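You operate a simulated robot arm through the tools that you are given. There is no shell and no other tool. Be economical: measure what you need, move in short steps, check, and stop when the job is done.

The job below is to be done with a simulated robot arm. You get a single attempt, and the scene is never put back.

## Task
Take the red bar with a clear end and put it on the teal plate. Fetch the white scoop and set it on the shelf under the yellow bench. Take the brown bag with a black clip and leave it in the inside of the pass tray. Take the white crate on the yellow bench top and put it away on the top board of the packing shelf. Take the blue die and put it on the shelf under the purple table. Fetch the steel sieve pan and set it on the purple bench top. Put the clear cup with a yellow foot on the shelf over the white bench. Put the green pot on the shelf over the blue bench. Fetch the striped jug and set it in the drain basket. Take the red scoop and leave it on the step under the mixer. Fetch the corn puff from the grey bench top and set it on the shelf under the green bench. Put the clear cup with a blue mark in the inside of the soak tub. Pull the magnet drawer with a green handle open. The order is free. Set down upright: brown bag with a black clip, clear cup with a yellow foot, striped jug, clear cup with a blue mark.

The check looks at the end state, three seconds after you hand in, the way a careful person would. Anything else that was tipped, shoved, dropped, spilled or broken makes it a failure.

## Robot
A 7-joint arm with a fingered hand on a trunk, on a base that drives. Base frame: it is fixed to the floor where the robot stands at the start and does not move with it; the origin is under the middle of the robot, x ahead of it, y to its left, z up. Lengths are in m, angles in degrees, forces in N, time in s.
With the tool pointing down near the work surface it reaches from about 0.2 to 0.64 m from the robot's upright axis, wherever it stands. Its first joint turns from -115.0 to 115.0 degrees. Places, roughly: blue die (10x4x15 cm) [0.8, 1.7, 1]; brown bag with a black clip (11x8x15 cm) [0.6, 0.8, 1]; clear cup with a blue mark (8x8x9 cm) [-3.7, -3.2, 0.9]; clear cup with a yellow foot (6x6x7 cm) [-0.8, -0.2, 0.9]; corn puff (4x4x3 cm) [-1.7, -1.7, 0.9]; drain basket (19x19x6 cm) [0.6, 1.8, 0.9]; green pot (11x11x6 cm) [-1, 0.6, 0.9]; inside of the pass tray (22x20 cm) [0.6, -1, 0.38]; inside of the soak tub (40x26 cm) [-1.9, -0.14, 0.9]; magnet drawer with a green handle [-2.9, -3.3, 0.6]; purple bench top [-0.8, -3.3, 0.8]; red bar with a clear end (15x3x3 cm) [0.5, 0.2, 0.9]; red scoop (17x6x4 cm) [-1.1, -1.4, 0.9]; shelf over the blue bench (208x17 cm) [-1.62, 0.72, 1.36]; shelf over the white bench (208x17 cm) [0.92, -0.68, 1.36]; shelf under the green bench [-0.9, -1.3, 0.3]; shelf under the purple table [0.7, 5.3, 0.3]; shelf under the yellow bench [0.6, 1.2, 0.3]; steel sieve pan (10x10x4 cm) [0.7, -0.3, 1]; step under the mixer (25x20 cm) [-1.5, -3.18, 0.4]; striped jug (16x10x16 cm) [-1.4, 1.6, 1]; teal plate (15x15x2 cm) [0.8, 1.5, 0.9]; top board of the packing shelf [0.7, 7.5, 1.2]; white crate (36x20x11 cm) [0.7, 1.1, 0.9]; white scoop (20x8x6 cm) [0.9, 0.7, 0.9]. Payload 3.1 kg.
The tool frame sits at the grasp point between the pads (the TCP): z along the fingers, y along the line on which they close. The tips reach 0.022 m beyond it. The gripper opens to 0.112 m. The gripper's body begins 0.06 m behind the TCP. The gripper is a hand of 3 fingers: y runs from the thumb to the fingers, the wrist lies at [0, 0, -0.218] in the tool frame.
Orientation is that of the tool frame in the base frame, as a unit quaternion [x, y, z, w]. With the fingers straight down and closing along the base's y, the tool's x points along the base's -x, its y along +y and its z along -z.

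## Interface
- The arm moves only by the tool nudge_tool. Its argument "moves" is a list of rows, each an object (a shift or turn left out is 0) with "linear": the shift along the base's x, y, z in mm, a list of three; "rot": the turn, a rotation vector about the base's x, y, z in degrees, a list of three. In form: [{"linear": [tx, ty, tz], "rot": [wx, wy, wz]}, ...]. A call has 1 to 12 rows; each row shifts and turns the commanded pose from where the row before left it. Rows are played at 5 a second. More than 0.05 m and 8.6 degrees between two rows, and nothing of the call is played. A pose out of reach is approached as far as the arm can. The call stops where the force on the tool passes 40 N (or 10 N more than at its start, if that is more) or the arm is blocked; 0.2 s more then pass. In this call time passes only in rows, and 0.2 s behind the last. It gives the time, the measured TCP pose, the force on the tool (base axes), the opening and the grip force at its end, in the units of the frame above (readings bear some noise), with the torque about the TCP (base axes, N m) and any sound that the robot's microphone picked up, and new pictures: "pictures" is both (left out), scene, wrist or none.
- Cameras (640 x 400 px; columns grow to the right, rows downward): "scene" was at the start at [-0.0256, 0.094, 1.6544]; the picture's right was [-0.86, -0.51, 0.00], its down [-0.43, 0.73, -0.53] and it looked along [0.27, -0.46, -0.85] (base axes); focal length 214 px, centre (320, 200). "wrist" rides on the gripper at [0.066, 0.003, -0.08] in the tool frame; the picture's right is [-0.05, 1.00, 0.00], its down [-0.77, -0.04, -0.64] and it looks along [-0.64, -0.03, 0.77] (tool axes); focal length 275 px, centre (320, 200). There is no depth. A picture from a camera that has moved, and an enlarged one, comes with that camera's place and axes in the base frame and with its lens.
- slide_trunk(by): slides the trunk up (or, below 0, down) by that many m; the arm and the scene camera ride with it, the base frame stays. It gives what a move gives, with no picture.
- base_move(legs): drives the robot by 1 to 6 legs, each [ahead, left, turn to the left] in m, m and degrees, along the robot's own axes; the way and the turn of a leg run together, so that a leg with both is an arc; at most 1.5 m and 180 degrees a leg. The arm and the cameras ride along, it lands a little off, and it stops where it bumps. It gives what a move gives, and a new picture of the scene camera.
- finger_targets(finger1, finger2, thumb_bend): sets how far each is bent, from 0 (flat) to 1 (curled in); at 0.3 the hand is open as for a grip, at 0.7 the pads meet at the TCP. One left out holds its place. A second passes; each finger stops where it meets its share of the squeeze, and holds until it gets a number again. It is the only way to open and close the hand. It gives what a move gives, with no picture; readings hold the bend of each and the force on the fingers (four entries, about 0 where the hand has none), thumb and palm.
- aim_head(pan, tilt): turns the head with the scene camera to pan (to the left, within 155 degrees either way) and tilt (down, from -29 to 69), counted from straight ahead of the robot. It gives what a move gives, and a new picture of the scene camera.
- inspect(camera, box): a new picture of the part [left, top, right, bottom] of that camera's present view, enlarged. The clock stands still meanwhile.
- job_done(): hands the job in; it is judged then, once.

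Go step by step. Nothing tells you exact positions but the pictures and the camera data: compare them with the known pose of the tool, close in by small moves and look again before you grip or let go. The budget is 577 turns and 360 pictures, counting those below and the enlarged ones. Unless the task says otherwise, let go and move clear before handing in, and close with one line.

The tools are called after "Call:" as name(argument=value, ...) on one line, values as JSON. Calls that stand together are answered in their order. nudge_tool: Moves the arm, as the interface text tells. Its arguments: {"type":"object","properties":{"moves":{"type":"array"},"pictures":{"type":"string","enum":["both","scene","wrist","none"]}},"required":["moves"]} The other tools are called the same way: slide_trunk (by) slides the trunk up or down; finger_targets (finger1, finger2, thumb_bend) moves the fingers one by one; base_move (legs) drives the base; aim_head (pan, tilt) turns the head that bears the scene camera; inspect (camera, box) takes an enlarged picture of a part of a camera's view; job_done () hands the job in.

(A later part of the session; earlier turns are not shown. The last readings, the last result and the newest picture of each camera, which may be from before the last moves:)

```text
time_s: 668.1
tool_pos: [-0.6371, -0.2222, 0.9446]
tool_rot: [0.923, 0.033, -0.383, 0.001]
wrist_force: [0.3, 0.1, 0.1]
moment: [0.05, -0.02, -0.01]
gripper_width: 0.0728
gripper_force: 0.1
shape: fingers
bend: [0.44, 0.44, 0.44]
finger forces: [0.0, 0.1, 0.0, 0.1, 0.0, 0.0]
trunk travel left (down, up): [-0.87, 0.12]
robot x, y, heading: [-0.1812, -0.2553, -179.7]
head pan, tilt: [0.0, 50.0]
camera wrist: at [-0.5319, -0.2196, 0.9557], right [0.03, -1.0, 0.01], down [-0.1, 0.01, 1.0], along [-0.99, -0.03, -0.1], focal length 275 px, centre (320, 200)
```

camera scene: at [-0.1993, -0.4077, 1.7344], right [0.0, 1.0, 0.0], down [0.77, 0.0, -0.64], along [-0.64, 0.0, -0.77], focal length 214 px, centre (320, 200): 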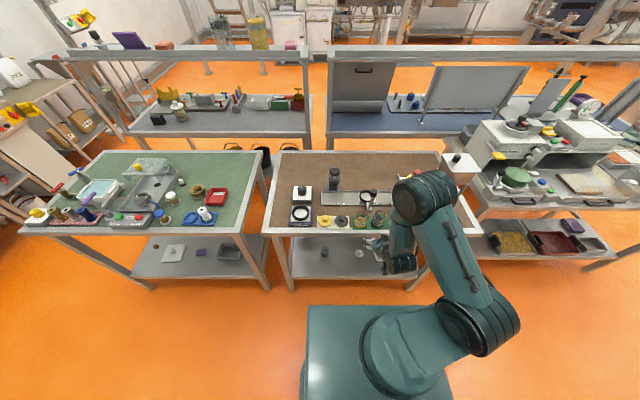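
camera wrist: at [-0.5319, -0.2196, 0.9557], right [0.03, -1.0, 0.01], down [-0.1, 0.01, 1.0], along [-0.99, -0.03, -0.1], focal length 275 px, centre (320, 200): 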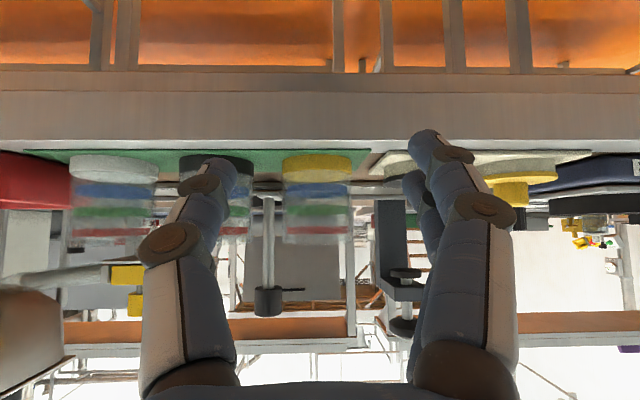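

Well aligned. I move in around the cup and close gently.

Call:
nudge_tool(moves=[{"linear": [-35, -2, -4]}, {"linear": [-35, -2, -4]}, {"linear": [-30, -1, 0]}, {"linear": [-22, -1, 0]}], pictures="wrist")

Call:
finger_targets(finger1=0.52, finger2=0.52, thumb_bend=0.52)

Call:
finger_targets(finger1=0.62, finger2=0.62, thumb_bend=0.62)

```text
time_s: 669.1
tool_pos: [-0.7565, -0.2262, 0.9379]
tool_rot: [0.923, 0.034, -0.383, 0.002]
wrist_force: [-0.4, 0.2, -0.2]
moment: [-0.01, -0.01, 0.02]
gripper_width: 0.0724
gripper_force: 0.1
shape: fingers
bend: [0.44, 0.44, 0.44]
finger forces: [0.1, 0.0, 0.0, 0.1, 0.0, 0.0]
trunk travel left (down, up): [-0.87, 0.12]
robot x, y, heading: [-0.1787, -0.2521, -179.7]
head pan, tilt: [0.0, 50.0]
camera wrist: at [-0.652, -0.2232, 0.9483], right [0.03, -1.0, 0.01], down [-0.1, 0.01, 1.0], along [-0.99, -0.03, -0.1], focal length 275 px, centre (320, 200)
```

wrist: 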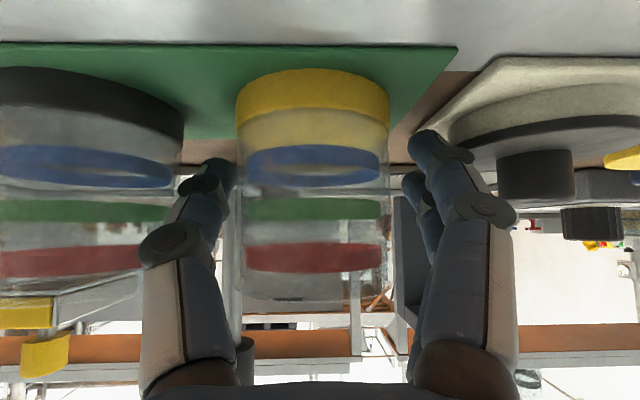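

```text
time_s: 670.1
tool_pos: [-0.7571, -0.2273, 0.9375]
tool_rot: [0.923, 0.034, -0.383, 0.002]
wrist_force: [-0.7, 1.3, 0.6]
moment: [0.04, 0.02, -0.01]
gripper_width: 0.0501
gripper_force: 0.2
shape: fingers
bend: [0.52, 0.52, 0.52]
finger forces: [0.1, 0.1, 0.0, 0.0, 0.2, 0.1]
trunk travel left (down, up): [-0.87, 0.12]
robot x, y, heading: [-0.181, -0.2532, -179.8]
head pan, tilt: [0.0, 50.0]
```

```text
time_s: 671.1
tool_pos: [-0.7568, -0.2265, 0.9381]
tool_rot: [0.923, 0.033, -0.383, 0.002]
wrist_force: [0.0, 0.2, 1.1]
moment: [-0.02, 0.01, 0.01]
gripper_width: 0.0428
gripper_force: 8.4
shape: fingers
bend: [0.54, 0.58, 0.58]
finger forces: [5.0, 2.9, 0.0, 0.1, 8.2, 0.1]
trunk travel left (down, up): [-0.87, 0.12]
robot x, y, heading: [-0.1808, -0.2575, -179.9]
head pan, tilt: [0.0, 50.0]
```

Held with about 8 N. I lift it, pull back and turn around toward the white bench's shelf.

Call:
nudge_tool(moves=[{"linear": [0, 0, 10]}, {"linear": [0, 0, 25]}, {"linear": [0, 0, 40]}, {"linear": [20, 0, 40]}, {"linear": [30, 0, 35]}, {"linear": [40, 0, 20]}, {"linear": [40, 0, 0]}], pictures="wrist")

Call:
base_move(legs=[[-0.1, 0, 0], [0, 0, 90], [0, 0, 90], [0, 0.08, 0]])

Call:
slide_trunk(by=0.12)

```text
time_s: 672.7
tool_pos: [-0.6246, -0.2253, 1.106]
tool_rot: [0.923, 0.032, -0.384, 0.0]
wrist_force: [0.8, -0.3, -0.6]
moment: [0.03, 0.0, -0.01]
gripper_width: 0.0428
gripper_force: 7.6
shape: fingers
bend: [0.54, 0.58, 0.58]
finger forces: [4.8, 2.9, 0.0, 0.0, 7.9, 0.0]
trunk travel left (down, up): [-0.87, 0.12]
robot x, y, heading: [-0.1842, -0.2537, -179.9]
head pan, tilt: [0.0, 50.0]
camera wrist: at [-0.5194, -0.2225, 1.1168], right [0.03, -1.0, 0.01], down [-0.09, 0.01, 1.0], along [-1.0, -0.03, -0.09], focal length 275 px, centre (320, 200)
```

wrist: 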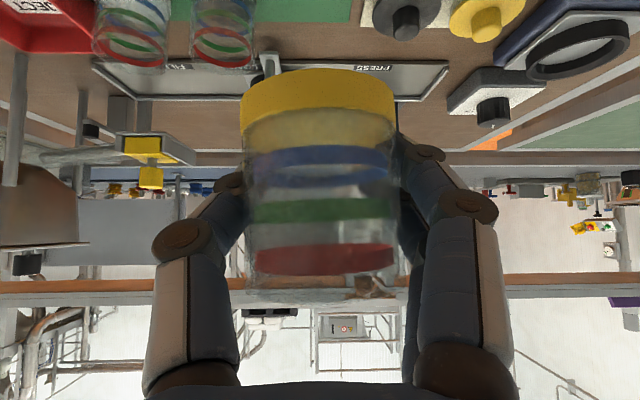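

```text
time_s: 682.2
tool_pos: [0.3618, -0.196, 1.1056]
tool_rot: [-0.043, 0.923, 0.005, 0.384]
wrist_force: [0.8, -0.7, -1.1]
moment: [0.01, 0.0, 0.0]
gripper_width: 0.0424
gripper_force: 8.1
shape: fingers
bend: [0.54, 0.58, 0.59]
finger forces: [4.6, 3.0, 0.0, 0.1, 7.6, 0.0]
trunk travel left (down, up): [-0.87, 0.12]
robot x, y, heading: [-0.0862, -0.176, 1.4]
head pan, tilt: [0.0, 50.0]
camera scene: at [-0.0713, -0.0202, 1.7343], right [0.02, -1.0, 0.0], down [-0.77, -0.02, -0.64], along [0.64, 0.01, -0.77], focal length 214 px, centre (320, 200)
```

scene: 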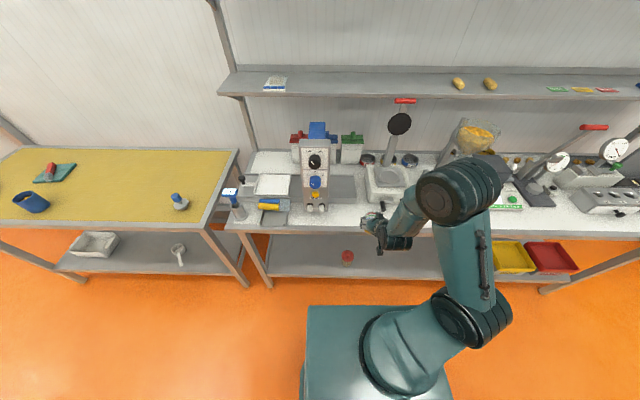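

```text
time_s: 683.7
tool_pos: [0.362, -0.1959, 1.2244]
tool_rot: [-0.042, 0.923, 0.005, 0.383]
wrist_force: [-0.2, 0.5, -0.4]
moment: [0.02, -0.03, 0.0]
gripper_width: 0.0424
gripper_force: 7.9
shape: fingers
bend: [0.54, 0.58, 0.59]
finger forces: [4.7, 3.0, 0.0, 0.1, 7.5, 0.1]
trunk travel left (down, up): [-0.99, 0.0]
robot x, y, heading: [-0.0811, -0.1763, 1.3]
head pan, tilt: [0.0, 50.0]
```

The shelf spot at y≈−0.19, between tower and lever, is free. I raise the cup above shelf height, then drive in.

Call:
nudge_tool(moves=[{"linear": [0, 0, 40]}, {"linear": [0, 0, 40]}, {"linear": [0, 0, 40]}, {"linear": [10, 0, 40]}, {"linear": [10, 0, 40]}, {"linear": [10, 0, 35]}], pictures="none")

Call:
base_move(legs=[[0.23, 0, -1.3]])

```text
time_s: 685.1
tool_pos: [0.3623, -0.1868, 1.3606]
tool_rot: [-0.042, 0.923, 0.006, 0.383]
wrist_force: [0.2, 0.9, -0.4]
moment: [0.01, 0.0, 0.0]
gripper_width: 0.0422
gripper_force: 7.3
shape: fingers
bend: [0.55, 0.58, 0.59]
finger forces: [4.5, 2.7, 0.0, 0.1, 7.3, 0.0]
out of reach, approached as far as the arm can: row 4, 5, 6
trunk travel left (down, up): [-0.99, 0.0]
robot x, y, heading: [-0.0856, -0.1737, 1.4]
head pan, tilt: [0.0, 50.0]
```

```text
time_s: 686.9
tool_pos: [0.5941, -0.1985, 1.3605]
tool_rot: [-0.03, 0.923, 0.0, 0.384]
wrist_force: [-0.6, 0.2, 0.1]
moment: [0.0, -0.03, 0.01]
gripper_width: 0.0421
gripper_force: 7.8
shape: fingers
bend: [0.55, 0.58, 0.59]
finger forces: [4.6, 2.7, 0.1, 0.0, 7.2, 0.0]
trunk travel left (down, up): [-0.99, 0.0]
robot x, y, heading: [0.1518, -0.1717, -0.2]
head pan, tilt: [0.0, 50.0]
camera scene: at [0.1646, -0.0193, 1.8544], right [0.0, -1.0, 0.0], down [-0.77, 0.0, -0.64], along [0.64, 0.0, -0.77], focal length 214 px, centre (320, 200)
```

scene: 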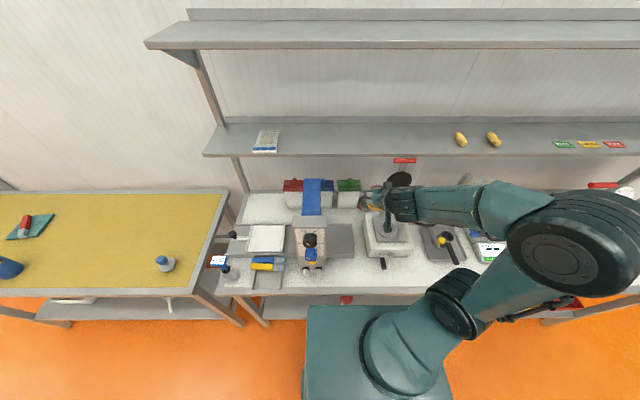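

At full trunk height the arm tops out at z 1.36 when folded; extended it should reach higher. I move forward and up together.

Call:
nudge_tool(moves=[{"linear": [15, 0, 20]}, {"linear": [20, 0, 25]}, {"linear": [20, 0, 25]}, {"linear": [20, 0, 15]}], pictures="none")

```text
time_s: 687.9
tool_pos: [0.5937, -0.1983, 1.3614]
tool_rot: [-0.031, 0.923, 0.002, 0.383]
wrist_force: [0.4, 0.2, -1.1]
moment: [0.02, -0.02, 0.02]
gripper_width: 0.0421
gripper_force: 7.5
shape: fingers
bend: [0.55, 0.58, 0.59]
finger forces: [4.6, 2.7, 0.0, 0.0, 7.3, 0.0]
out of reach, approached as far as the arm can: row 1, 2, 3, 4
trunk travel left (down, up): [-0.99, 0.0]
robot x, y, heading: [0.1501, -0.1703, -0.1]
head pan, tilt: [0.0, 50.0]
```

Call:
nudge_tool(moves=[{"linear": [20, 0, -15]}, {"linear": [30, 0, 0]}, {"linear": [30, 0, 0]}, {"linear": [30, 0, 15]}, {"linear": [10, 0, 20]}, {"linear": [5, 0, 20]}, {"linear": [5, 0, 20]}], pictures="none")

```text
time_s: 689.5
tool_pos: [0.7268, -0.1951, 1.4206]
tool_rot: [-0.03, 0.924, 0.001, 0.382]
wrist_force: [0.5, -0.4, -0.4]
moment: [-0.01, -0.02, -0.03]
gripper_width: 0.0419
gripper_force: 7.3
shape: fingers
bend: [0.55, 0.58, 0.59]
finger forces: [4.4, 2.7, 0.0, 0.0, 7.4, 0.1]
trunk travel left (down, up): [-0.99, 0.0]
robot x, y, heading: [0.147, -0.1753, -0.2]
head pan, tilt: [0.0, 50.0]
```

Extended works. I rise a little more and look at the height against the shelf.

Call:
nudge_tool(moves=[{"linear": [0, 0, 15]}, {"linear": [0, 0, 15]}], pictures="wrist")

```text
time_s: 690.0
tool_pos: [0.7248, -0.1969, 1.4509]
tool_rot: [-0.029, 0.923, -0.001, 0.383]
wrist_force: [0.0, -0.8, -0.2]
moment: [-0.01, 0.01, 0.01]
gripper_width: 0.0419
gripper_force: 7.3
shape: fingers
bend: [0.55, 0.58, 0.59]
finger forces: [4.5, 2.7, 0.0, 0.1, 7.2, 0.0]
trunk travel left (down, up): [-0.99, 0.0]
robot x, y, heading: [0.15, -0.1714, -0.4]
head pan, tilt: [0.0, 50.0]
camera wrist: at [0.6235, -0.1995, 1.4621], right [-0.02, 1.0, 0.01], down [0.1, -0.01, 1.0], along [1.0, 0.02, -0.09], focal length 275 px, centre (320, 200)
```

wrist: 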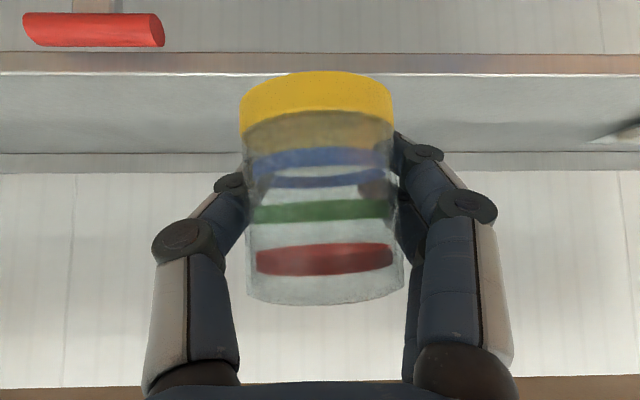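

The shelf top is at z≈1.36 and the cup clears it by several cm. I move forward over the shelf.

Call:
nudge_tool(moves=[{"linear": [30, 0, -4]}, {"linear": [30, 0, -4]}, {"linear": [30, 0, -4]}, {"linear": [30, 0, -4]}, {"linear": [25, 0, -4]}], pictures="none")

```text
time_s: 691.2
tool_pos: [0.8703, -0.1973, 1.4291]
tool_rot: [-0.03, 0.923, -0.001, 0.383]
wrist_force: [0.1, 0.0, -0.8]
moment: [0.0, 0.01, 0.0]
gripper_width: 0.0417
gripper_force: 6.9
shape: fingers
bend: [0.55, 0.58, 0.59]
finger forces: [4.5, 2.7, 0.1, 0.1, 7.1, 0.0]
trunk travel left (down, up): [-0.99, 0.0]
robot x, y, heading: [0.1485, -0.1708, -0.2]
head pan, tilt: [0.0, 50.0]
```

Reached. I go 15 mm further in and lower until the foot touches.

Call:
nudge_tool(moves=[{"linear": [15, 0, -5]}, {"linear": [0, 0, -5]}, {"linear": [0, 0, -4]}, {"linear": [0, 0, -4]}, {"linear": [0, 0, -3]}, {"linear": [0, 0, -3]}, {"linear": [0, 0, -3]}, {"linear": [0, 0, -3]}, {"linear": [0, 0, -3]}], pictures="wrist")

```text
time_s: 693.2
tool_pos: [0.8856, -0.1982, 1.3968]
tool_rot: [-0.03, 0.923, 0.001, 0.384]
wrist_force: [0.2, 0.3, -1.2]
moment: [0.03, -0.01, -0.02]
gripper_width: 0.0415
gripper_force: 6.9
shape: fingers
bend: [0.55, 0.58, 0.59]
finger forces: [4.4, 2.7, 0.0, 0.0, 7.1, 0.0]
trunk travel left (down, up): [-0.99, 0.0]
robot x, y, heading: [0.1511, -0.1712, -0.3]
head pan, tilt: [0.0, 50.0]
camera wrist: at [0.7828, -0.1999, 1.4075], right [-0.02, 1.0, 0.01], down [0.09, -0.01, 1.0], along [1.0, 0.02, -0.09], focal length 275 px, centre (320, 200)
```

wrist: 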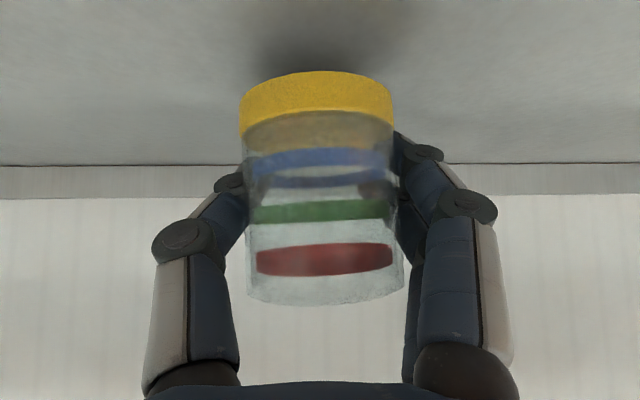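

Call:
nudge_tool(moves=[{"linear": [0, 0, -3]}, {"linear": [0, 0, -3]}, {"linear": [0, 0, -3]}, {"linear": [0, 0, -3]}, {"linear": [0, 0, -2]}, {"linear": [0, 0, -2]}], pictures="none")

```text
time_s: 694.6
tool_pos: [0.8842, -0.1975, 1.3825]
tool_rot: [-0.03, 0.922, 0.001, 0.386]
wrist_force: [2.6, -0.5, 7.9]
moment: [0.19, -0.11, -0.05]
gripper_width: 0.0416
gripper_force: 8.3
shape: fingers
bend: [0.55, 0.59, 0.59]
finger forces: [6.1, 2.5, 0.0, 0.0, 8.1, 0.0]
trunk travel left (down, up): [-0.99, 0.0]
robot x, y, heading: [0.1516, -0.1713, -0.4]
head pan, tilt: [0.0, 50.0]
```

Call:
nudge_tool(moves=[{"linear": [0, 0, -2]}], pictures="none")

Call:
finger_targets(finger1=0.5, finger2=0.5, thumb_bend=0.5)

Call:
finger_targets(finger1=0.4, finger2=0.4, thumb_bend=0.4)

Call:
nudge_tool(moves=[{"linear": [-8, 0, 4]}, {"linear": [-20, 0, 6]}, {"linear": [-30, 0, 8]}, {"linear": [-35, 0, 5]}, {"linear": [-35, 0, 0]}], pictures="wrist")

```text
time_s: 695.0
tool_pos: [0.8842, -0.1969, 1.3821]
tool_rot: [-0.029, 0.922, 0.0, 0.386]
wrist_force: [3.4, -1.4, 11.7]
moment: [0.29, -0.13, -0.05]
gripper_width: 0.0416
gripper_force: 9.9
shape: fingers
bend: [0.55, 0.59, 0.59]
finger forces: [8.9, 2.4, 0.1, 0.0, 8.7, 0.1]
trunk travel left (down, up): [-0.99, 0.0]
robot x, y, heading: [0.1494, -0.1763, -0.4]
head pan, tilt: [0.0, 50.0]
```

```text
time_s: 696.0
tool_pos: [0.8827, -0.197, 1.3802]
tool_rot: [-0.03, 0.923, 0.001, 0.383]
wrist_force: [-0.6, -1.0, 5.1]
moment: [0.12, -0.01, 0.0]
gripper_width: 0.0529
gripper_force: 2.3
shape: fingers
bend: [0.52, 0.5, 0.5]
finger forces: [4.7, 0.0, 0.1, 0.0, 0.0, 0.0]
trunk travel left (down, up): [-0.99, 0.0]
robot x, y, heading: [0.1436, -0.1747, -0.3]
head pan, tilt: [0.0, 50.0]
```

```text
time_s: 697.0
tool_pos: [0.8844, -0.199, 1.3792]
tool_rot: [-0.03, 0.923, 0.001, 0.383]
wrist_force: [0.0, 0.3, 0.1]
moment: [-0.02, -0.01, -0.03]
gripper_width: 0.0831
gripper_force: 0.0
shape: fingers
bend: [0.4, 0.4, 0.4]
finger forces: [0.1, 0.0, 0.0, 0.0, 0.0, 0.0]
trunk travel left (down, up): [-0.99, 0.0]
robot x, y, heading: [0.1478, -0.171, -0.4]
head pan, tilt: [0.0, 50.0]
```

```text
time_s: 698.2
tool_pos: [0.7548, -0.1965, 1.4021]
tool_rot: [-0.03, 0.923, -0.001, 0.384]
wrist_force: [-0.5, -0.6, -0.2]
moment: [0.01, -0.01, -0.01]
gripper_width: 0.0833
gripper_force: 0.1
shape: fingers
bend: [0.4, 0.4, 0.4]
finger forces: [0.1, 0.0, 0.1, 0.0, 0.0, 0.1]
trunk travel left (down, up): [-0.99, 0.0]
robot x, y, heading: [0.1495, -0.1757, -0.6]
head pan, tilt: [0.0, 50.0]
camera wrist: at [0.6521, -0.1993, 1.4127], right [-0.02, 1.0, 0.01], down [0.09, -0.01, 1.0], along [1.0, 0.02, -0.09], focal length 275 px, centre (320, 200)
```

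wrist: 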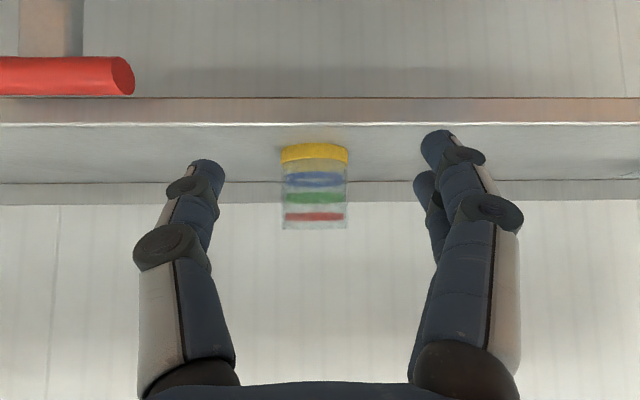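

The yellow-footed cup stands on the shelf. Next the striped jug: I pull back, turn around and drive along the aisle to y≈1.5.

Call:
nudge_tool(moves=[{"linear": [-20, 0, -20]}, {"linear": [-30, 0, -30]}, {"linear": [-30, 0, -30]}, {"linear": [-30, 0, -30]}, {"linear": [-30, 0, -30]}], pictures="none")

Call:
base_move(legs=[[-0.25, 0, 0.5], [0, 0, 90], [0, 0, 90], [0, -0.85, 0], [0, -0.85, 0]])

Call:
inspect(camera="scene", box=[160, 60, 480, 260])

```text
time_s: 699.5
tool_pos: [0.6147, -0.1918, 1.2588]
tool_rot: [-0.03, 0.923, -0.003, 0.385]
wrist_force: [-0.2, 1.5, -0.6]
moment: [-0.06, -0.02, -0.04]
gripper_width: 0.0837
gripper_force: 0.1
shape: fingers
bend: [0.4, 0.4, 0.4]
finger forces: [0.0, 0.0, 0.0, 0.0, 0.1, 0.1]
out of reach, approached as far as the arm can: row 3
trunk travel left (down, up): [-0.99, 0.0]
robot x, y, heading: [0.1498, -0.1777, -0.1]
head pan, tilt: [0.0, 50.0]
```

```text
time_s: 717.1
tool_pos: [-0.5413, 1.5641, 1.2599]
tool_rot: [0.923, 0.025, -0.384, -0.002]
wrist_force: [-0.4, -0.2, -0.1]
moment: [-0.01, -0.01, 0.01]
gripper_width: 0.0837
gripper_force: 0.0
shape: fingers
bend: [0.4, 0.4, 0.4]
finger forces: [0.0, 0.0, 0.0, 0.0, 0.0, 0.0]
trunk travel left (down, up): [-0.99, 0.0]
robot x, y, heading: [-0.075, 1.5366, 179.1]
head pan, tilt: [0.0, 50.0]
camera scene: at [-0.0939, 1.3833, 1.8543], right [0.02, 1.0, 0.0], down [0.77, -0.01, -0.64], along [-0.64, 0.01, -0.77], focal length 214 px, centre (320, 200)
```

scene: 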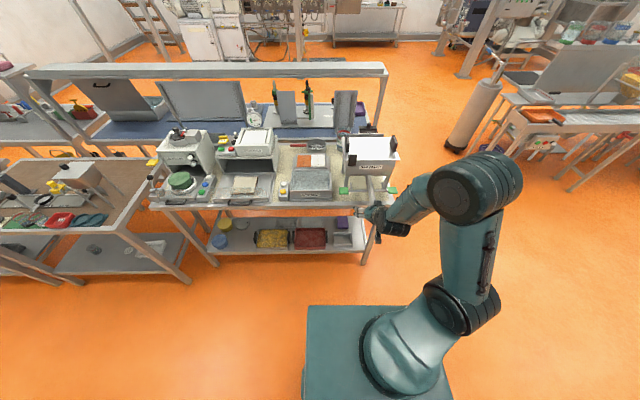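

```text
2.00 times, centred on (320, 160) of scene
camera zoom: at [-0.0939, 1.3833, 1.8543], right [0.02, 1.0, 0.0], down [0.77, -0.01, -0.64], along [-0.64, 0.01, -0.77], focal length 429 px, centre (320, 280)
```

zoom: 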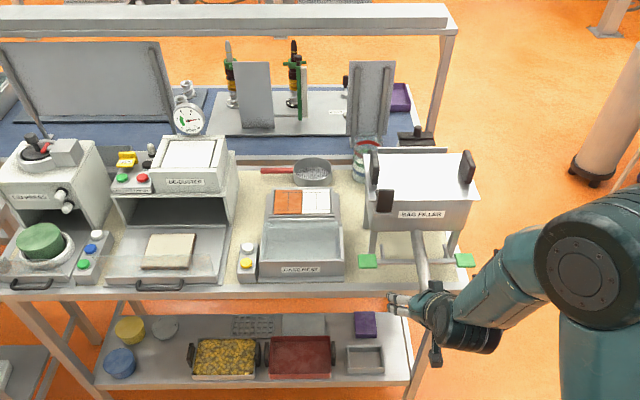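

The striped jug stands behind the bag filler at about (−1.37, 1.57), near the table's north end. I drive around to the north side and face −y.

Call:
base_move(legs=[[0, -0.9, 0.9], [1.25, 0, 0], [0, 0, 90]])

Call:
inspect(camera="scene", box=[220, 130, 480, 290])

```text
time_s: 731.5
tool_pos: [-1.3423, 1.971, 1.2603]
tool_rot: [0.636, 0.669, -0.274, 0.27]
wrist_force: [-0.1, -0.2, 0.7]
moment: [0.0, 0.03, 0.03]
gripper_width: 0.0836
gripper_force: 0.0
shape: fingers
bend: [0.4, 0.4, 0.4]
finger forces: [0.0, 0.0, 0.1, 0.0, 0.1, 0.1]
trunk travel left (down, up): [-0.99, 0.0]
robot x, y, heading: [-1.3141, 2.4413, -90.8]
head pan, tilt: [0.0, 50.0]
camera scene: at [-1.1614, 2.4199, 1.8544], right [-1.0, 0.02, 0.0], down [0.01, 0.77, -0.64], along [-0.01, -0.64, -0.77], focal length 214 px, centre (320, 200)
```

scene: 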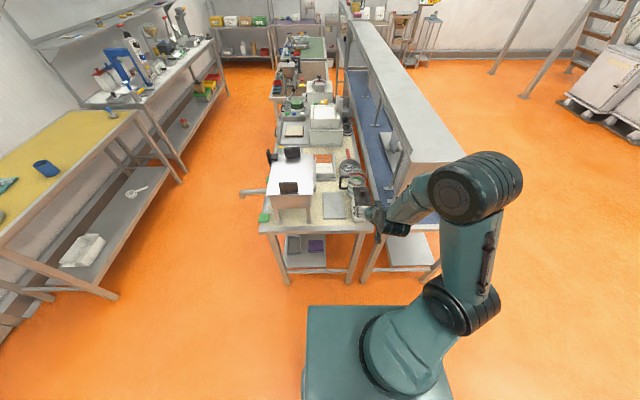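

```text
2.46 times, centred on (350, 210) of scene
camera zoom: at [-1.1614, 2.4199, 1.8544], right [-1.0, 0.02, 0.0], down [0.01, 0.77, -0.64], along [-0.01, -0.64, -0.77], focal length 528 px, centre (246, 175)
```

zoom: 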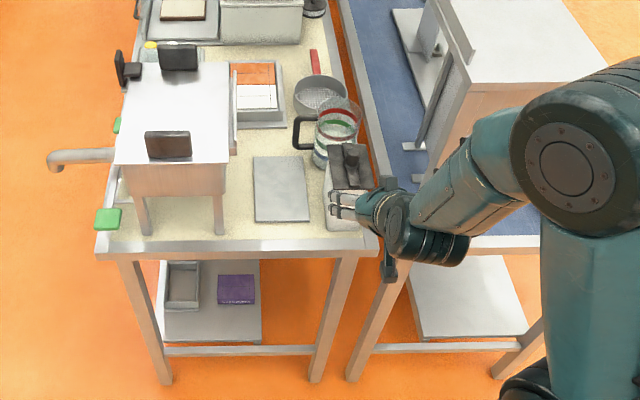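

The jug has its black handle toward +x, and a small device stands right in front of it, so I should grip from above. I turn the hand to point straight down and look from above.

Call:
nudge_tool(moves=[{"linear": [0, 0, 10], "rot": [7, 0, 0]}, {"linear": [0, 0, 10], "rot": [7, 0, 0]}, {"linear": [0, 0, 10], "rot": [7, 0, 0]}, {"linear": [0, 0, 0], "rot": [7, 0, 0]}, {"linear": [0, 0, 0], "rot": [7, 0, 0]}, {"linear": [0, 0, 0], "rot": [7, 0, 0]}, {"linear": [0, 0, 0], "rot": [3, 0, 0]}], pictures="none")

Call:
base_move(legs=[[0.27, 0.0, 0.8]])

Call:
nudge_tool(moves=[{"linear": [0, -15, 0], "rot": [0, 0, 7.5]}, {"linear": [0, -15, 0], "rot": [0, 0, 7.5]}, {"linear": [0, -15, 0], "rot": [0, 0, 7.5]}, {"linear": [0, -15, 0], "rot": [0, 0, 7.5]}, {"linear": [0, 0, 0], "rot": [0, 0, 7.5]}, {"linear": [0, 0, 0], "rot": [0, 0, 7.5]}], pictures="wrist")

```text
time_s: 733.1
tool_pos: [-1.3476, 1.9707, 1.2475]
tool_rot: [0.691, 0.723, 0.005, 0.004]
wrist_force: [-0.8, -0.4, 0.0]
moment: [-0.01, 0.04, 0.02]
gripper_width: 0.0836
gripper_force: 0.0
shape: fingers
bend: [0.4, 0.4, 0.4]
finger forces: [0.0, 0.0, 0.0, 0.0, 0.0, 0.0]
out of reach, approached as far as the arm can: row 2, 3, 4, 5
trunk travel left (down, up): [-0.99, 0.0]
robot x, y, heading: [-1.3129, 2.4393, -90.8]
head pan, tilt: [0.0, 50.0]
```

```text
time_s: 735.0
tool_pos: [-1.3439, 1.7027, 1.2494]
tool_rot: [0.686, 0.728, 0.004, 0.005]
wrist_force: [0.0, -1.0, 1.0]
moment: [0.01, 0.0, 0.03]
gripper_width: 0.0833
gripper_force: 0.1
shape: fingers
bend: [0.4, 0.4, 0.4]
finger forces: [0.1, 0.0, 0.1, 0.0, 0.1, 0.0]
trunk travel left (down, up): [-0.99, 0.0]
robot x, y, heading: [-1.3196, 2.1668, -90.2]
head pan, tilt: [0.0, 50.0]
camera scene: at [-1.1641, 2.1533, 1.8544], right [-1.0, 0.01, 0.0], down [0.0, 0.77, -0.64], along [0.0, -0.64, -0.77], focal length 214 px, centre (320, 200)
```

scene: 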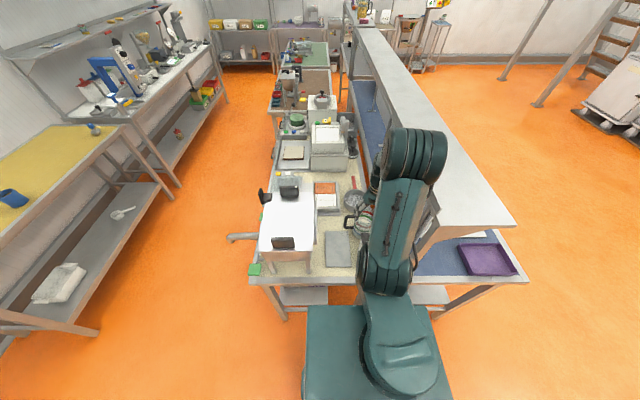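

```text
time_s: 736.4
tool_pos: [-1.3436, 1.642, 1.2504]
tool_rot: [0.354, 0.935, 0.006, 0.004]
wrist_force: [0.0, -0.1, 0.0]
moment: [-0.02, 0.0, -0.01]
gripper_width: 0.0834
gripper_force: 0.1
shape: fingers
bend: [0.4, 0.4, 0.4]
finger forces: [0.0, 0.2, 0.0, 0.0, 0.0, 0.0]
trunk travel left (down, up): [-0.99, 0.0]
robot x, y, heading: [-1.3169, 2.1701, -90.2]
head pan, tilt: [0.0, 50.0]
camera wrist: at [-1.3905, 1.6871, 1.3301], right [0.7, 0.72, 0.01], down [0.55, -0.54, 0.64], along [0.46, -0.44, -0.77], focal length 275 px, centre (320, 200)
```

wrist: 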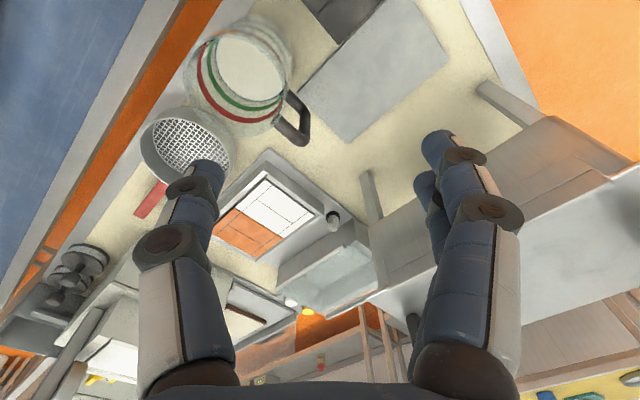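

The jug (with white content) is centred near (−1.397, 1.585), handle at +x; 4 cm gap to the device. I yaw the hand so it closes along y, open fully and centre above.

Call:
finger_targets(finger1=0.3, finger2=0.3, thumb_bend=0.3)

Call:
nudge_tool(moves=[{"linear": [-10, -10, 0], "rot": [0, 0, 7]}, {"linear": [-10, -10, 0], "rot": [0, 0, 7]}, {"linear": [-10, -10, 0], "rot": [0, 0, 7]}, {"linear": [-8, -10, 0], "rot": [0, 0, 7]}, {"linear": [-8, -10, 0], "rot": [0, 0, 7]}, {"linear": [-8, -7, -20], "rot": [0, 0, 7]}, {"linear": [0, 0, -40], "rot": [0, 0, 7]}], pictures="wrist")

```text
time_s: 737.4
tool_pos: [-1.3434, 1.6433, 1.2487]
tool_rot: [0.356, 0.934, 0.007, 0.004]
wrist_force: [-0.3, 0.6, -0.6]
moment: [0.02, 0.01, -0.02]
gripper_width: 0.1109
gripper_force: 0.1
shape: fingers
bend: [0.3, 0.3, 0.3]
finger forces: [0.1, 0.0, 0.0, 0.0, 0.0, 0.1]
trunk travel left (down, up): [-0.99, 0.0]
robot x, y, heading: [-1.3145, 2.1708, -90.3]
head pan, tilt: [0.0, 50.0]
```

```text
time_s: 738.8
tool_pos: [-1.4104, 1.5905, 1.2366]
tool_rot: [0.064, 0.998, 0.019, 0.003]
wrist_force: [10.7, 5.9, 1.7]
moment: [-0.52, 1.08, -0.59]
gripper_width: 0.1117
gripper_force: 0.1
shape: fingers
bend: [0.3, 0.3, 0.3]
finger forces: [0.0, 0.0, 0.0, 0.0, 0.1, 0.0]
out of reach, approached as far as the arm can: row 6
trunk travel left (down, up): [-0.99, 0.0]
robot x, y, heading: [-1.319, 2.1689, -90.2]
head pan, tilt: [0.0, 50.0]
stopped in row 6: the force on the tool passed its limit at 127 N (the readings are from after the stop); the commanded pose is now the measured one
camera wrist: at [-1.4766, 1.5986, 1.3176], right [0.17, 0.98, 0.04], down [0.75, -0.16, 0.64], along [0.63, -0.08, -0.77], focal length 275 px, centre (320, 200)
```

wrist: 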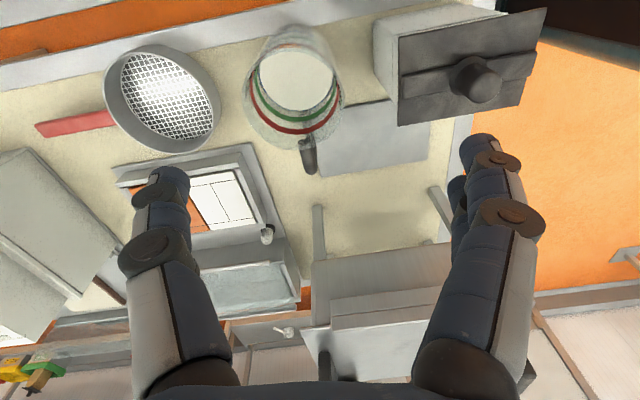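

The wrist pressed against the overhead shelf's edge. I back off toward +x at once and will use the mirrored hand orientation.

Call:
nudge_tool(moves=[{"linear": [25, 5, -5]}, {"linear": [35, 10, -5]}, {"linear": [30, 20, 0]}], pictures="scene")

```text
time_s: 739.6
tool_pos: [-1.3241, 1.6224, 1.2268]
tool_rot: [0.065, 0.998, 0.019, 0.003]
wrist_force: [-0.5, -0.2, 0.0]
moment: [0.06, 0.0, 0.0]
gripper_width: 0.1115
gripper_force: 0.1
shape: fingers
bend: [0.3, 0.3, 0.3]
finger forces: [0.2, 0.0, 0.0, 0.1, 0.0, 0.0]
trunk travel left (down, up): [-0.99, 0.0]
robot x, y, heading: [-1.3158, 2.1704, -90.3]
head pan, tilt: [0.0, 50.0]
camera scene: at [-1.1629, 2.1523, 1.8543], right [-1.0, 0.0, 0.0], down [0.0, 0.77, -0.64], along [0.0, -0.64, -0.77], focal length 214 px, centre (320, 200)
```

scene: 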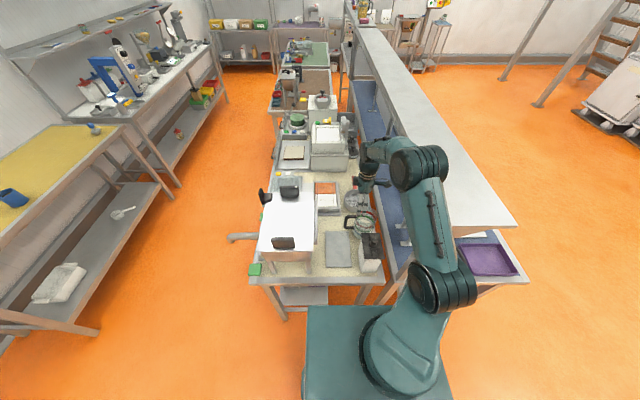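

The shelf is clear. I rotate the hand the other way round (camera toward +x) in two calls, staying over the free spot.

Call:
nudge_tool(moves=[{"linear": [0, 5, 0], "rot": [0, 0, -8.3]}, {"linear": [0, 5, 0], "rot": [0, 0, -8.3]}, {"linear": [0, 5, 0], "rot": [0, 0, -8.3]}, {"rot": [0, 0, -8.3]}, {"rot": [0, 0, -8.3]}, {"rot": [0, 0, -8.3]}, {"rot": [0, 0, -8.3]}, {"rot": [0, 0, -8.3]}, {"rot": [0, 0, -8.3]}, {"rot": [0, 0, -8.3]}, {"rot": [0, 0, -8.3]}, {"rot": [0, 0, -8.3]}], pictures="none")

Call:
nudge_tool(moves=[{"rot": [0, 0, -8.3]}, {"rot": [0, 0, -8.3]}, {"rot": [0, 0, -8.3]}, {"rot": [0, 0, -8.3]}, {"rot": [0, 0, -8.3]}, {"rot": [0, 0, -8.3]}, {"rot": [0, 0, -8.3]}, {"rot": [0, 0, -8.3]}, {"rot": [0, 0, -8.3]}, {"rot": [0, 0, -8.3]}, {"linear": [-10, 0, 0], "rot": [0, 0, -8.3]}, {"linear": [-10, 0, 0], "rot": [0, 0, -8.3]}], pictures="both")

```text
time_s: 742.2
tool_pos: [-1.3267, 1.6392, 1.2257]
tool_rot: [0.804, 0.595, 0.009, 0.017]
wrist_force: [-0.6, 0.2, -0.3]
moment: [-0.02, -0.01, 0.01]
gripper_width: 0.1114
gripper_force: 0.2
shape: fingers
bend: [0.3, 0.3, 0.3]
finger forces: [0.0, 0.0, 0.0, 0.1, 0.0, 0.0]
trunk travel left (down, up): [-0.99, 0.0]
robot x, y, heading: [-1.3171, 2.1672, -90.4]
head pan, tilt: [0.0, 50.0]
```

```text
time_s: 744.8
tool_pos: [-1.3457, 1.6384, 1.2263]
tool_rot: [0.973, -0.232, -0.007, 0.018]
wrist_force: [-0.9, 0.7, 0.5]
moment: [0.0, -0.02, -0.03]
gripper_width: 0.1113
gripper_force: 0.1
shape: fingers
bend: [0.3, 0.3, 0.3]
finger forces: [0.0, 0.0, 0.0, 0.1, 0.1, 0.0]
trunk travel left (down, up): [-0.99, 0.0]
robot x, y, heading: [-1.3184, 2.1692, -90.3]
head pan, tilt: [0.0, 50.0]
camera scene: at [-1.1645, 2.1515, 1.8544], right [-1.0, 0.0, 0.0], down [0.0, 0.77, -0.64], along [0.0, -0.64, -0.77], focal length 214 px, centre (320, 200)
camera wrist: at [-1.2849, 1.6087, 1.3071], right [-0.49, -0.87, 0.04], down [-0.66, 0.4, 0.64], along [-0.57, 0.29, -0.77], focal length 275 px, centre (320, 200)
```

scene: 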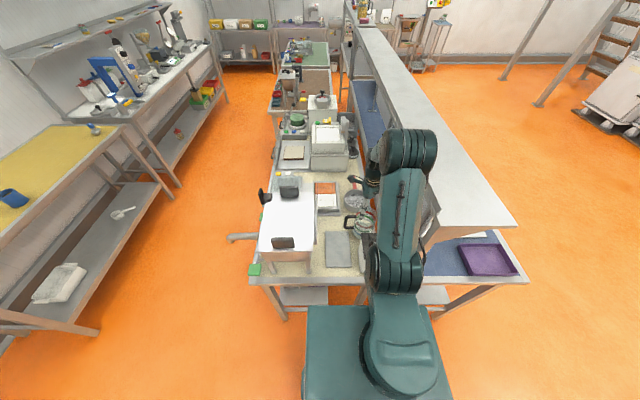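
wrist: 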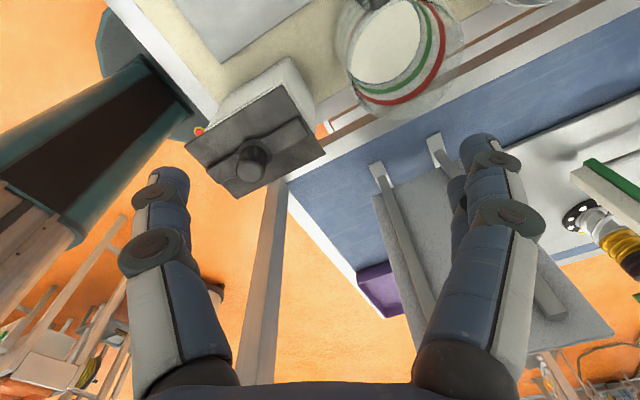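

Now the camera side is free. Combining the views, the jug's axis is at about (−1.381, 1.569). I move above it and look again.

Call:
nudge_tool(moves=[{"linear": [-12, -23, -10]}, {"linear": [-12, -23, -20]}, {"linear": [-11, -23, -35]}, {"linear": [0, 0, -35]}], pictures="wrist")

```text
time_s: 745.8
tool_pos: [-1.3813, 1.5681, 1.1248]
tool_rot: [0.973, -0.23, -0.006, 0.019]
wrist_force: [-0.1, -1.0, 0.0]
moment: [0.0, 0.01, -0.01]
gripper_width: 0.1116
gripper_force: 0.1
shape: fingers
bend: [0.3, 0.3, 0.3]
finger forces: [0.0, 0.0, 0.0, 0.0, 0.0, 0.1]
trunk travel left (down, up): [-0.99, 0.0]
robot x, y, heading: [-1.3141, 2.169, -90.3]
head pan, tilt: [0.0, 50.0]
camera wrist: at [-1.3204, 1.5384, 1.2061], right [-0.49, -0.87, 0.04], down [-0.66, 0.4, 0.64], along [-0.57, 0.29, -0.77], focal length 275 px, centre (320, 200)
```

wrist: 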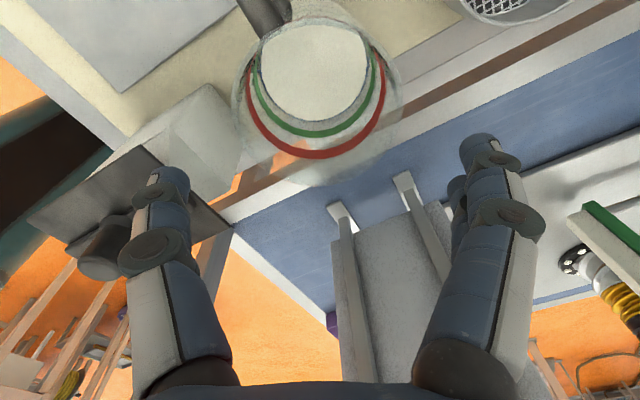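

Laterally the hand is centred within a couple of millimetres, which is what matters. I shift slightly and descend around the jug in small steps.

Call:
nudge_tool(moves=[{"linear": [3, -2, -20]}, {"linear": [3, -2, -20]}, {"linear": [0, 0, -15]}], pictures="wrist")

```text
time_s: 746.6
tool_pos: [-1.375, 1.5656, 1.0703]
tool_rot: [0.973, -0.231, -0.006, 0.019]
wrist_force: [0.3, -0.5, -1.1]
moment: [-0.02, 0.01, 0.01]
gripper_width: 0.1115
gripper_force: 0.0
shape: fingers
bend: [0.3, 0.3, 0.3]
finger forces: [0.0, 0.0, 0.0, 0.0, 0.0, 0.0]
trunk travel left (down, up): [-0.99, 0.0]
robot x, y, heading: [-1.3184, 2.1671, -90.3]
head pan, tilt: [0.0, 50.0]
camera wrist: at [-1.3136, 1.5362, 1.1516], right [-0.49, -0.87, 0.04], down [-0.66, 0.4, 0.64], along [-0.57, 0.28, -0.77], focal length 275 px, centre (320, 200)
```

wrist: 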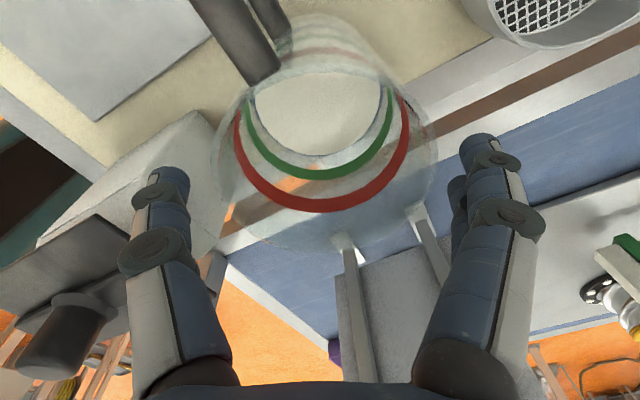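

The rim (z≈1.044) sits centred between thumb and fingers with 1 cm to spare each side. I lower 5 cm and close gently.

Call:
nudge_tool(moves=[{"linear": [0, 0, -15]}, {"linear": [0, 0, -15]}, {"linear": [0, 0, -12]}, {"linear": [0, 0, -10]}], pictures="none")

Call:
finger_targets(finger1=0.37, finger2=0.37, thumb_bend=0.37)

Call:
finger_targets(finger1=0.52, finger2=0.52, thumb_bend=0.52)

```text
time_s: 747.6
tool_pos: [-1.3721, 1.5669, 1.0222]
tool_rot: [0.973, -0.23, -0.006, 0.025]
wrist_force: [0.3, -4.1, 36.9]
moment: [-0.35, 0.24, 0.11]
gripper_width: 0.1224
gripper_force: 15.4
shape: fingers
bend: [0.29, 0.29, 0.3]
finger forces: [9.0, 10.7, 0.1, 0.0, 12.0, 0.0]
trunk travel left (down, up): [-0.99, 0.0]
robot x, y, heading: [-1.3169, 2.1689, -90.4]
head pan, tilt: [0.0, 50.0]
```

```text
time_s: 748.2
tool_pos: [-1.3731, 1.5646, 1.024]
tool_rot: [0.973, -0.229, -0.005, 0.027]
wrist_force: [0.4, 1.7, 27.5]
moment: [-0.43, 0.21, 0.07]
gripper_width: 0.1126
gripper_force: 24.3
shape: fingers
bend: [0.35, 0.35, 0.37]
finger forces: [11.7, 13.3, 0.1, 0.1, 23.4, 0.0]
trunk travel left (down, up): [-0.99, 0.0]
robot x, y, heading: [-1.3208, 2.1698, -90.1]
head pan, tilt: [0.0, 50.0]
stopped: the force on the tool passed its limit at 48 N (the readings are from after the stop); the commanded pose is now the measured one
```

```text
time_s: 749.4
tool_pos: [-1.3734, 1.5652, 1.0235]
tool_rot: [0.973, -0.228, -0.005, 0.027]
wrist_force: [1.6, 4.5, 22.9]
moment: [0.12, -0.05, 0.09]
gripper_width: 0.0958
gripper_force: 39.6
shape: fingers
bend: [0.48, 0.48, 0.51]
finger forces: [18.8, 18.2, 0.0, 0.0, 41.8, 0.0]
trunk travel left (down, up): [-0.99, 0.0]
robot x, y, heading: [-1.3157, 2.1686, -90.1]
head pan, tilt: [0.0, 50.0]
stopped: the force on the tool passed its limit at 40 N (the readings are from after the stop); the commanded pose is now the measured one
```

The jug widens below, and the grip is firm. I relieve the downward pressure slightly and look.

Call:
nudge_tool(moves=[{"linear": [0, 0, 3]}], pictures="wrist")

```text
time_s: 749.8
tool_pos: [-1.3745, 1.5634, 1.025]
tool_rot: [0.973, -0.229, -0.006, 0.025]
wrist_force: [0.7, 1.6, 9.0]
moment: [-0.12, 0.06, 0.02]
gripper_width: 0.0952
gripper_force: 37.0
shape: fingers
bend: [0.48, 0.48, 0.5]
finger forces: [18.4, 17.8, 0.0, 0.1, 37.6, 0.0]
trunk travel left (down, up): [-0.99, 0.0]
robot x, y, heading: [-1.3177, 2.1733, -90.3]
head pan, tilt: [0.0, 50.0]
camera wrist: at [-1.3126, 1.5347, 1.106], right [-0.49, -0.87, 0.05], down [-0.66, 0.41, 0.63], along [-0.57, 0.28, -0.77], focal length 275 px, centre (320, 200)
```

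wrist: 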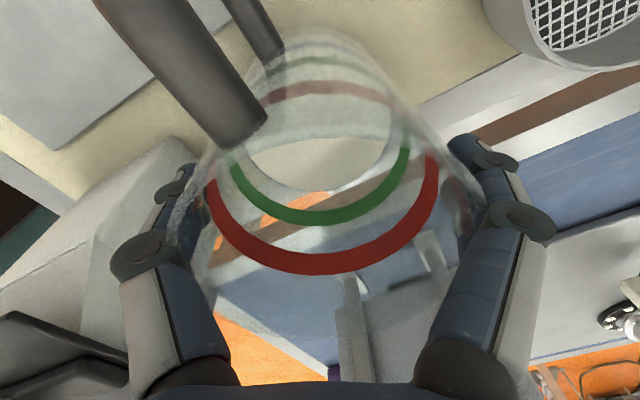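

The jug tapers downward, so the hold under its rim is safe. I lift it slowly.

Call:
nudge_tool(moves=[{"linear": [0, 0, 6]}, {"linear": [0, 0, 8]}, {"linear": [0, 0, 12]}, {"linear": [0, 0, 15]}, {"linear": [0, 0, 20]}], pictures="none")

Call:
inspect(camera="scene", box=[260, 150, 460, 280])

```text
time_s: 751.0
tool_pos: [-1.3742, 1.5621, 1.0834]
tool_rot: [0.973, -0.229, -0.005, 0.024]
wrist_force: [0.0, 0.0, -3.3]
moment: [-0.04, 0.05, 0.0]
gripper_width: 0.0946
gripper_force: 36.8
shape: fingers
bend: [0.48, 0.48, 0.5]
finger forces: [19.0, 18.6, 0.0, 0.0, 35.9, 0.0]
trunk travel left (down, up): [-0.99, 0.0]
robot x, y, heading: [-1.3176, 2.1689, -90.6]
head pan, tilt: [0.0, 50.0]
```

```text
3.08 times, centred on (360, 215) of scene
camera zoom: at [-1.1641, 2.1517, 1.8543], right [-1.0, 0.0, 0.0], down [0.0, 0.77, -0.64], along [0.0, -0.64, -0.77], focal length 660 px, centre (197, 154)
```

zoom: 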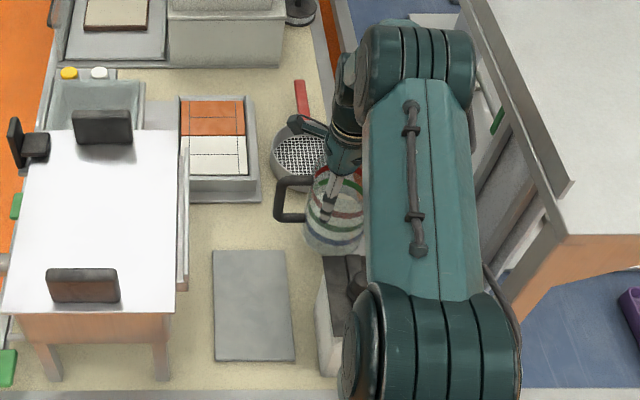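

Lifted, weight about 3 N, upright. I raise it as high as possible to pass over the white bag.

Call:
nudge_tool(moves=[{"linear": [2, 0, 30]}, {"linear": [4, 4, 30]}, {"linear": [5, 5, 30]}, {"linear": [5, 5, 25]}, {"linear": [5, 5, 20]}], pictures="none")

```text
time_s: 752.1
tool_pos: [-1.3536, 1.5809, 1.2189]
tool_rot: [0.973, -0.228, -0.006, 0.024]
wrist_force: [-1.1, -0.4, -4.4]
moment: [0.0, 0.07, 0.0]
gripper_width: 0.0947
gripper_force: 37.1
shape: fingers
bend: [0.48, 0.48, 0.5]
finger forces: [18.9, 18.3, 0.1, 0.1, 36.0, 0.1]
trunk travel left (down, up): [-0.99, 0.0]
robot x, y, heading: [-1.3137, 2.1697, -90.0]
head pan, tilt: [0.0, 50.0]
```

Call:
nudge_tool(moves=[{"linear": [12, 5, 5]}, {"linear": [12, 5, 5]}, {"linear": [12, 5, 0]}], pictures="wrist")

```text
time_s: 753.0
tool_pos: [-1.3157, 1.5953, 1.2281]
tool_rot: [0.973, -0.229, -0.007, 0.024]
wrist_force: [0.5, 0.0, -3.0]
moment: [-0.01, 0.03, 0.02]
gripper_width: 0.0944
gripper_force: 36.4
shape: fingers
bend: [0.48, 0.48, 0.5]
finger forces: [18.9, 18.5, 0.0, 0.1, 36.1, 0.0]
trunk travel left (down, up): [-0.99, 0.0]
robot x, y, heading: [-1.3185, 2.1698, -90.2]
head pan, tilt: [0.0, 50.0]
camera wrist: at [-1.2546, 1.5662, 1.3103], right [-0.49, -0.87, 0.05], down [-0.66, 0.4, 0.63], along [-0.57, 0.28, -0.77], focal length 275 px, centre (320, 200)
```

wrist: 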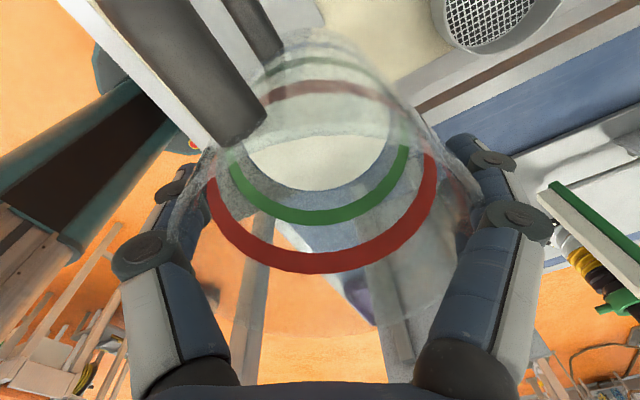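

Clear. I back out to the north, turn to face +x and drive across to the yellow bench's drain basket.

Call:
base_move(legs=[[-0.45, 0, 0], [0, 0, 90.2], [1.1, 0, 0], [0, -0.8, 0]])

Call:
inspect(camera="scene", box=[270, 60, 470, 220])

```text
time_s: 768.7
tool_pos: [0.3663, 1.8251, 1.2292]
tool_rot: [0.849, 0.528, 0.013, 0.021]
wrist_force: [0.2, 1.2, -3.1]
moment: [-0.08, 0.01, 0.0]
gripper_width: 0.0938
gripper_force: 36.3
shape: fingers
bend: [0.48, 0.48, 0.5]
finger forces: [18.8, 18.2, 0.0, 0.0, 35.4, 0.1]
trunk travel left (down, up): [-0.99, 0.0]
robot x, y, heading: [-0.2047, 1.8245, -0.3]
head pan, tilt: [0.0, 50.0]
camera scene: at [-0.1893, 1.9771, 1.8543], right [0.0, -1.0, 0.0], down [-0.77, 0.0, -0.64], along [0.64, 0.0, -0.77], focal length 214 px, centre (320, 200)
```

scene: 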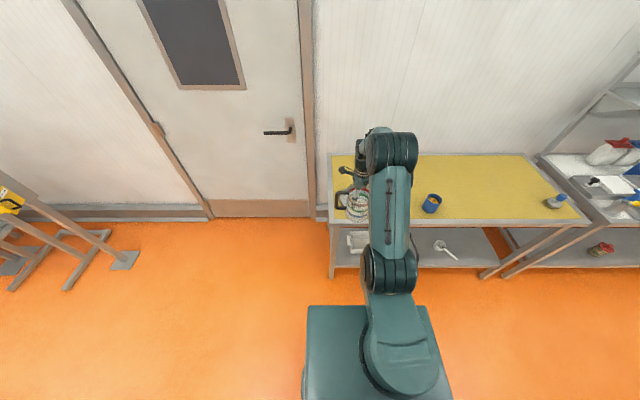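

```text
2.50 times, centred on (370, 140) of scene
camera zoom: at [-0.1893, 1.9771, 1.8543], right [0.0, -1.0, 0.0], down [-0.77, 0.0, -0.64], along [0.64, 0.0, -0.77], focal length 536 px, centre (195, 350)
```

zoom: 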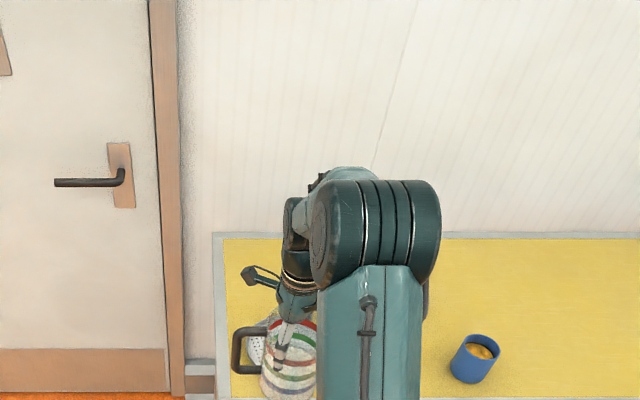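

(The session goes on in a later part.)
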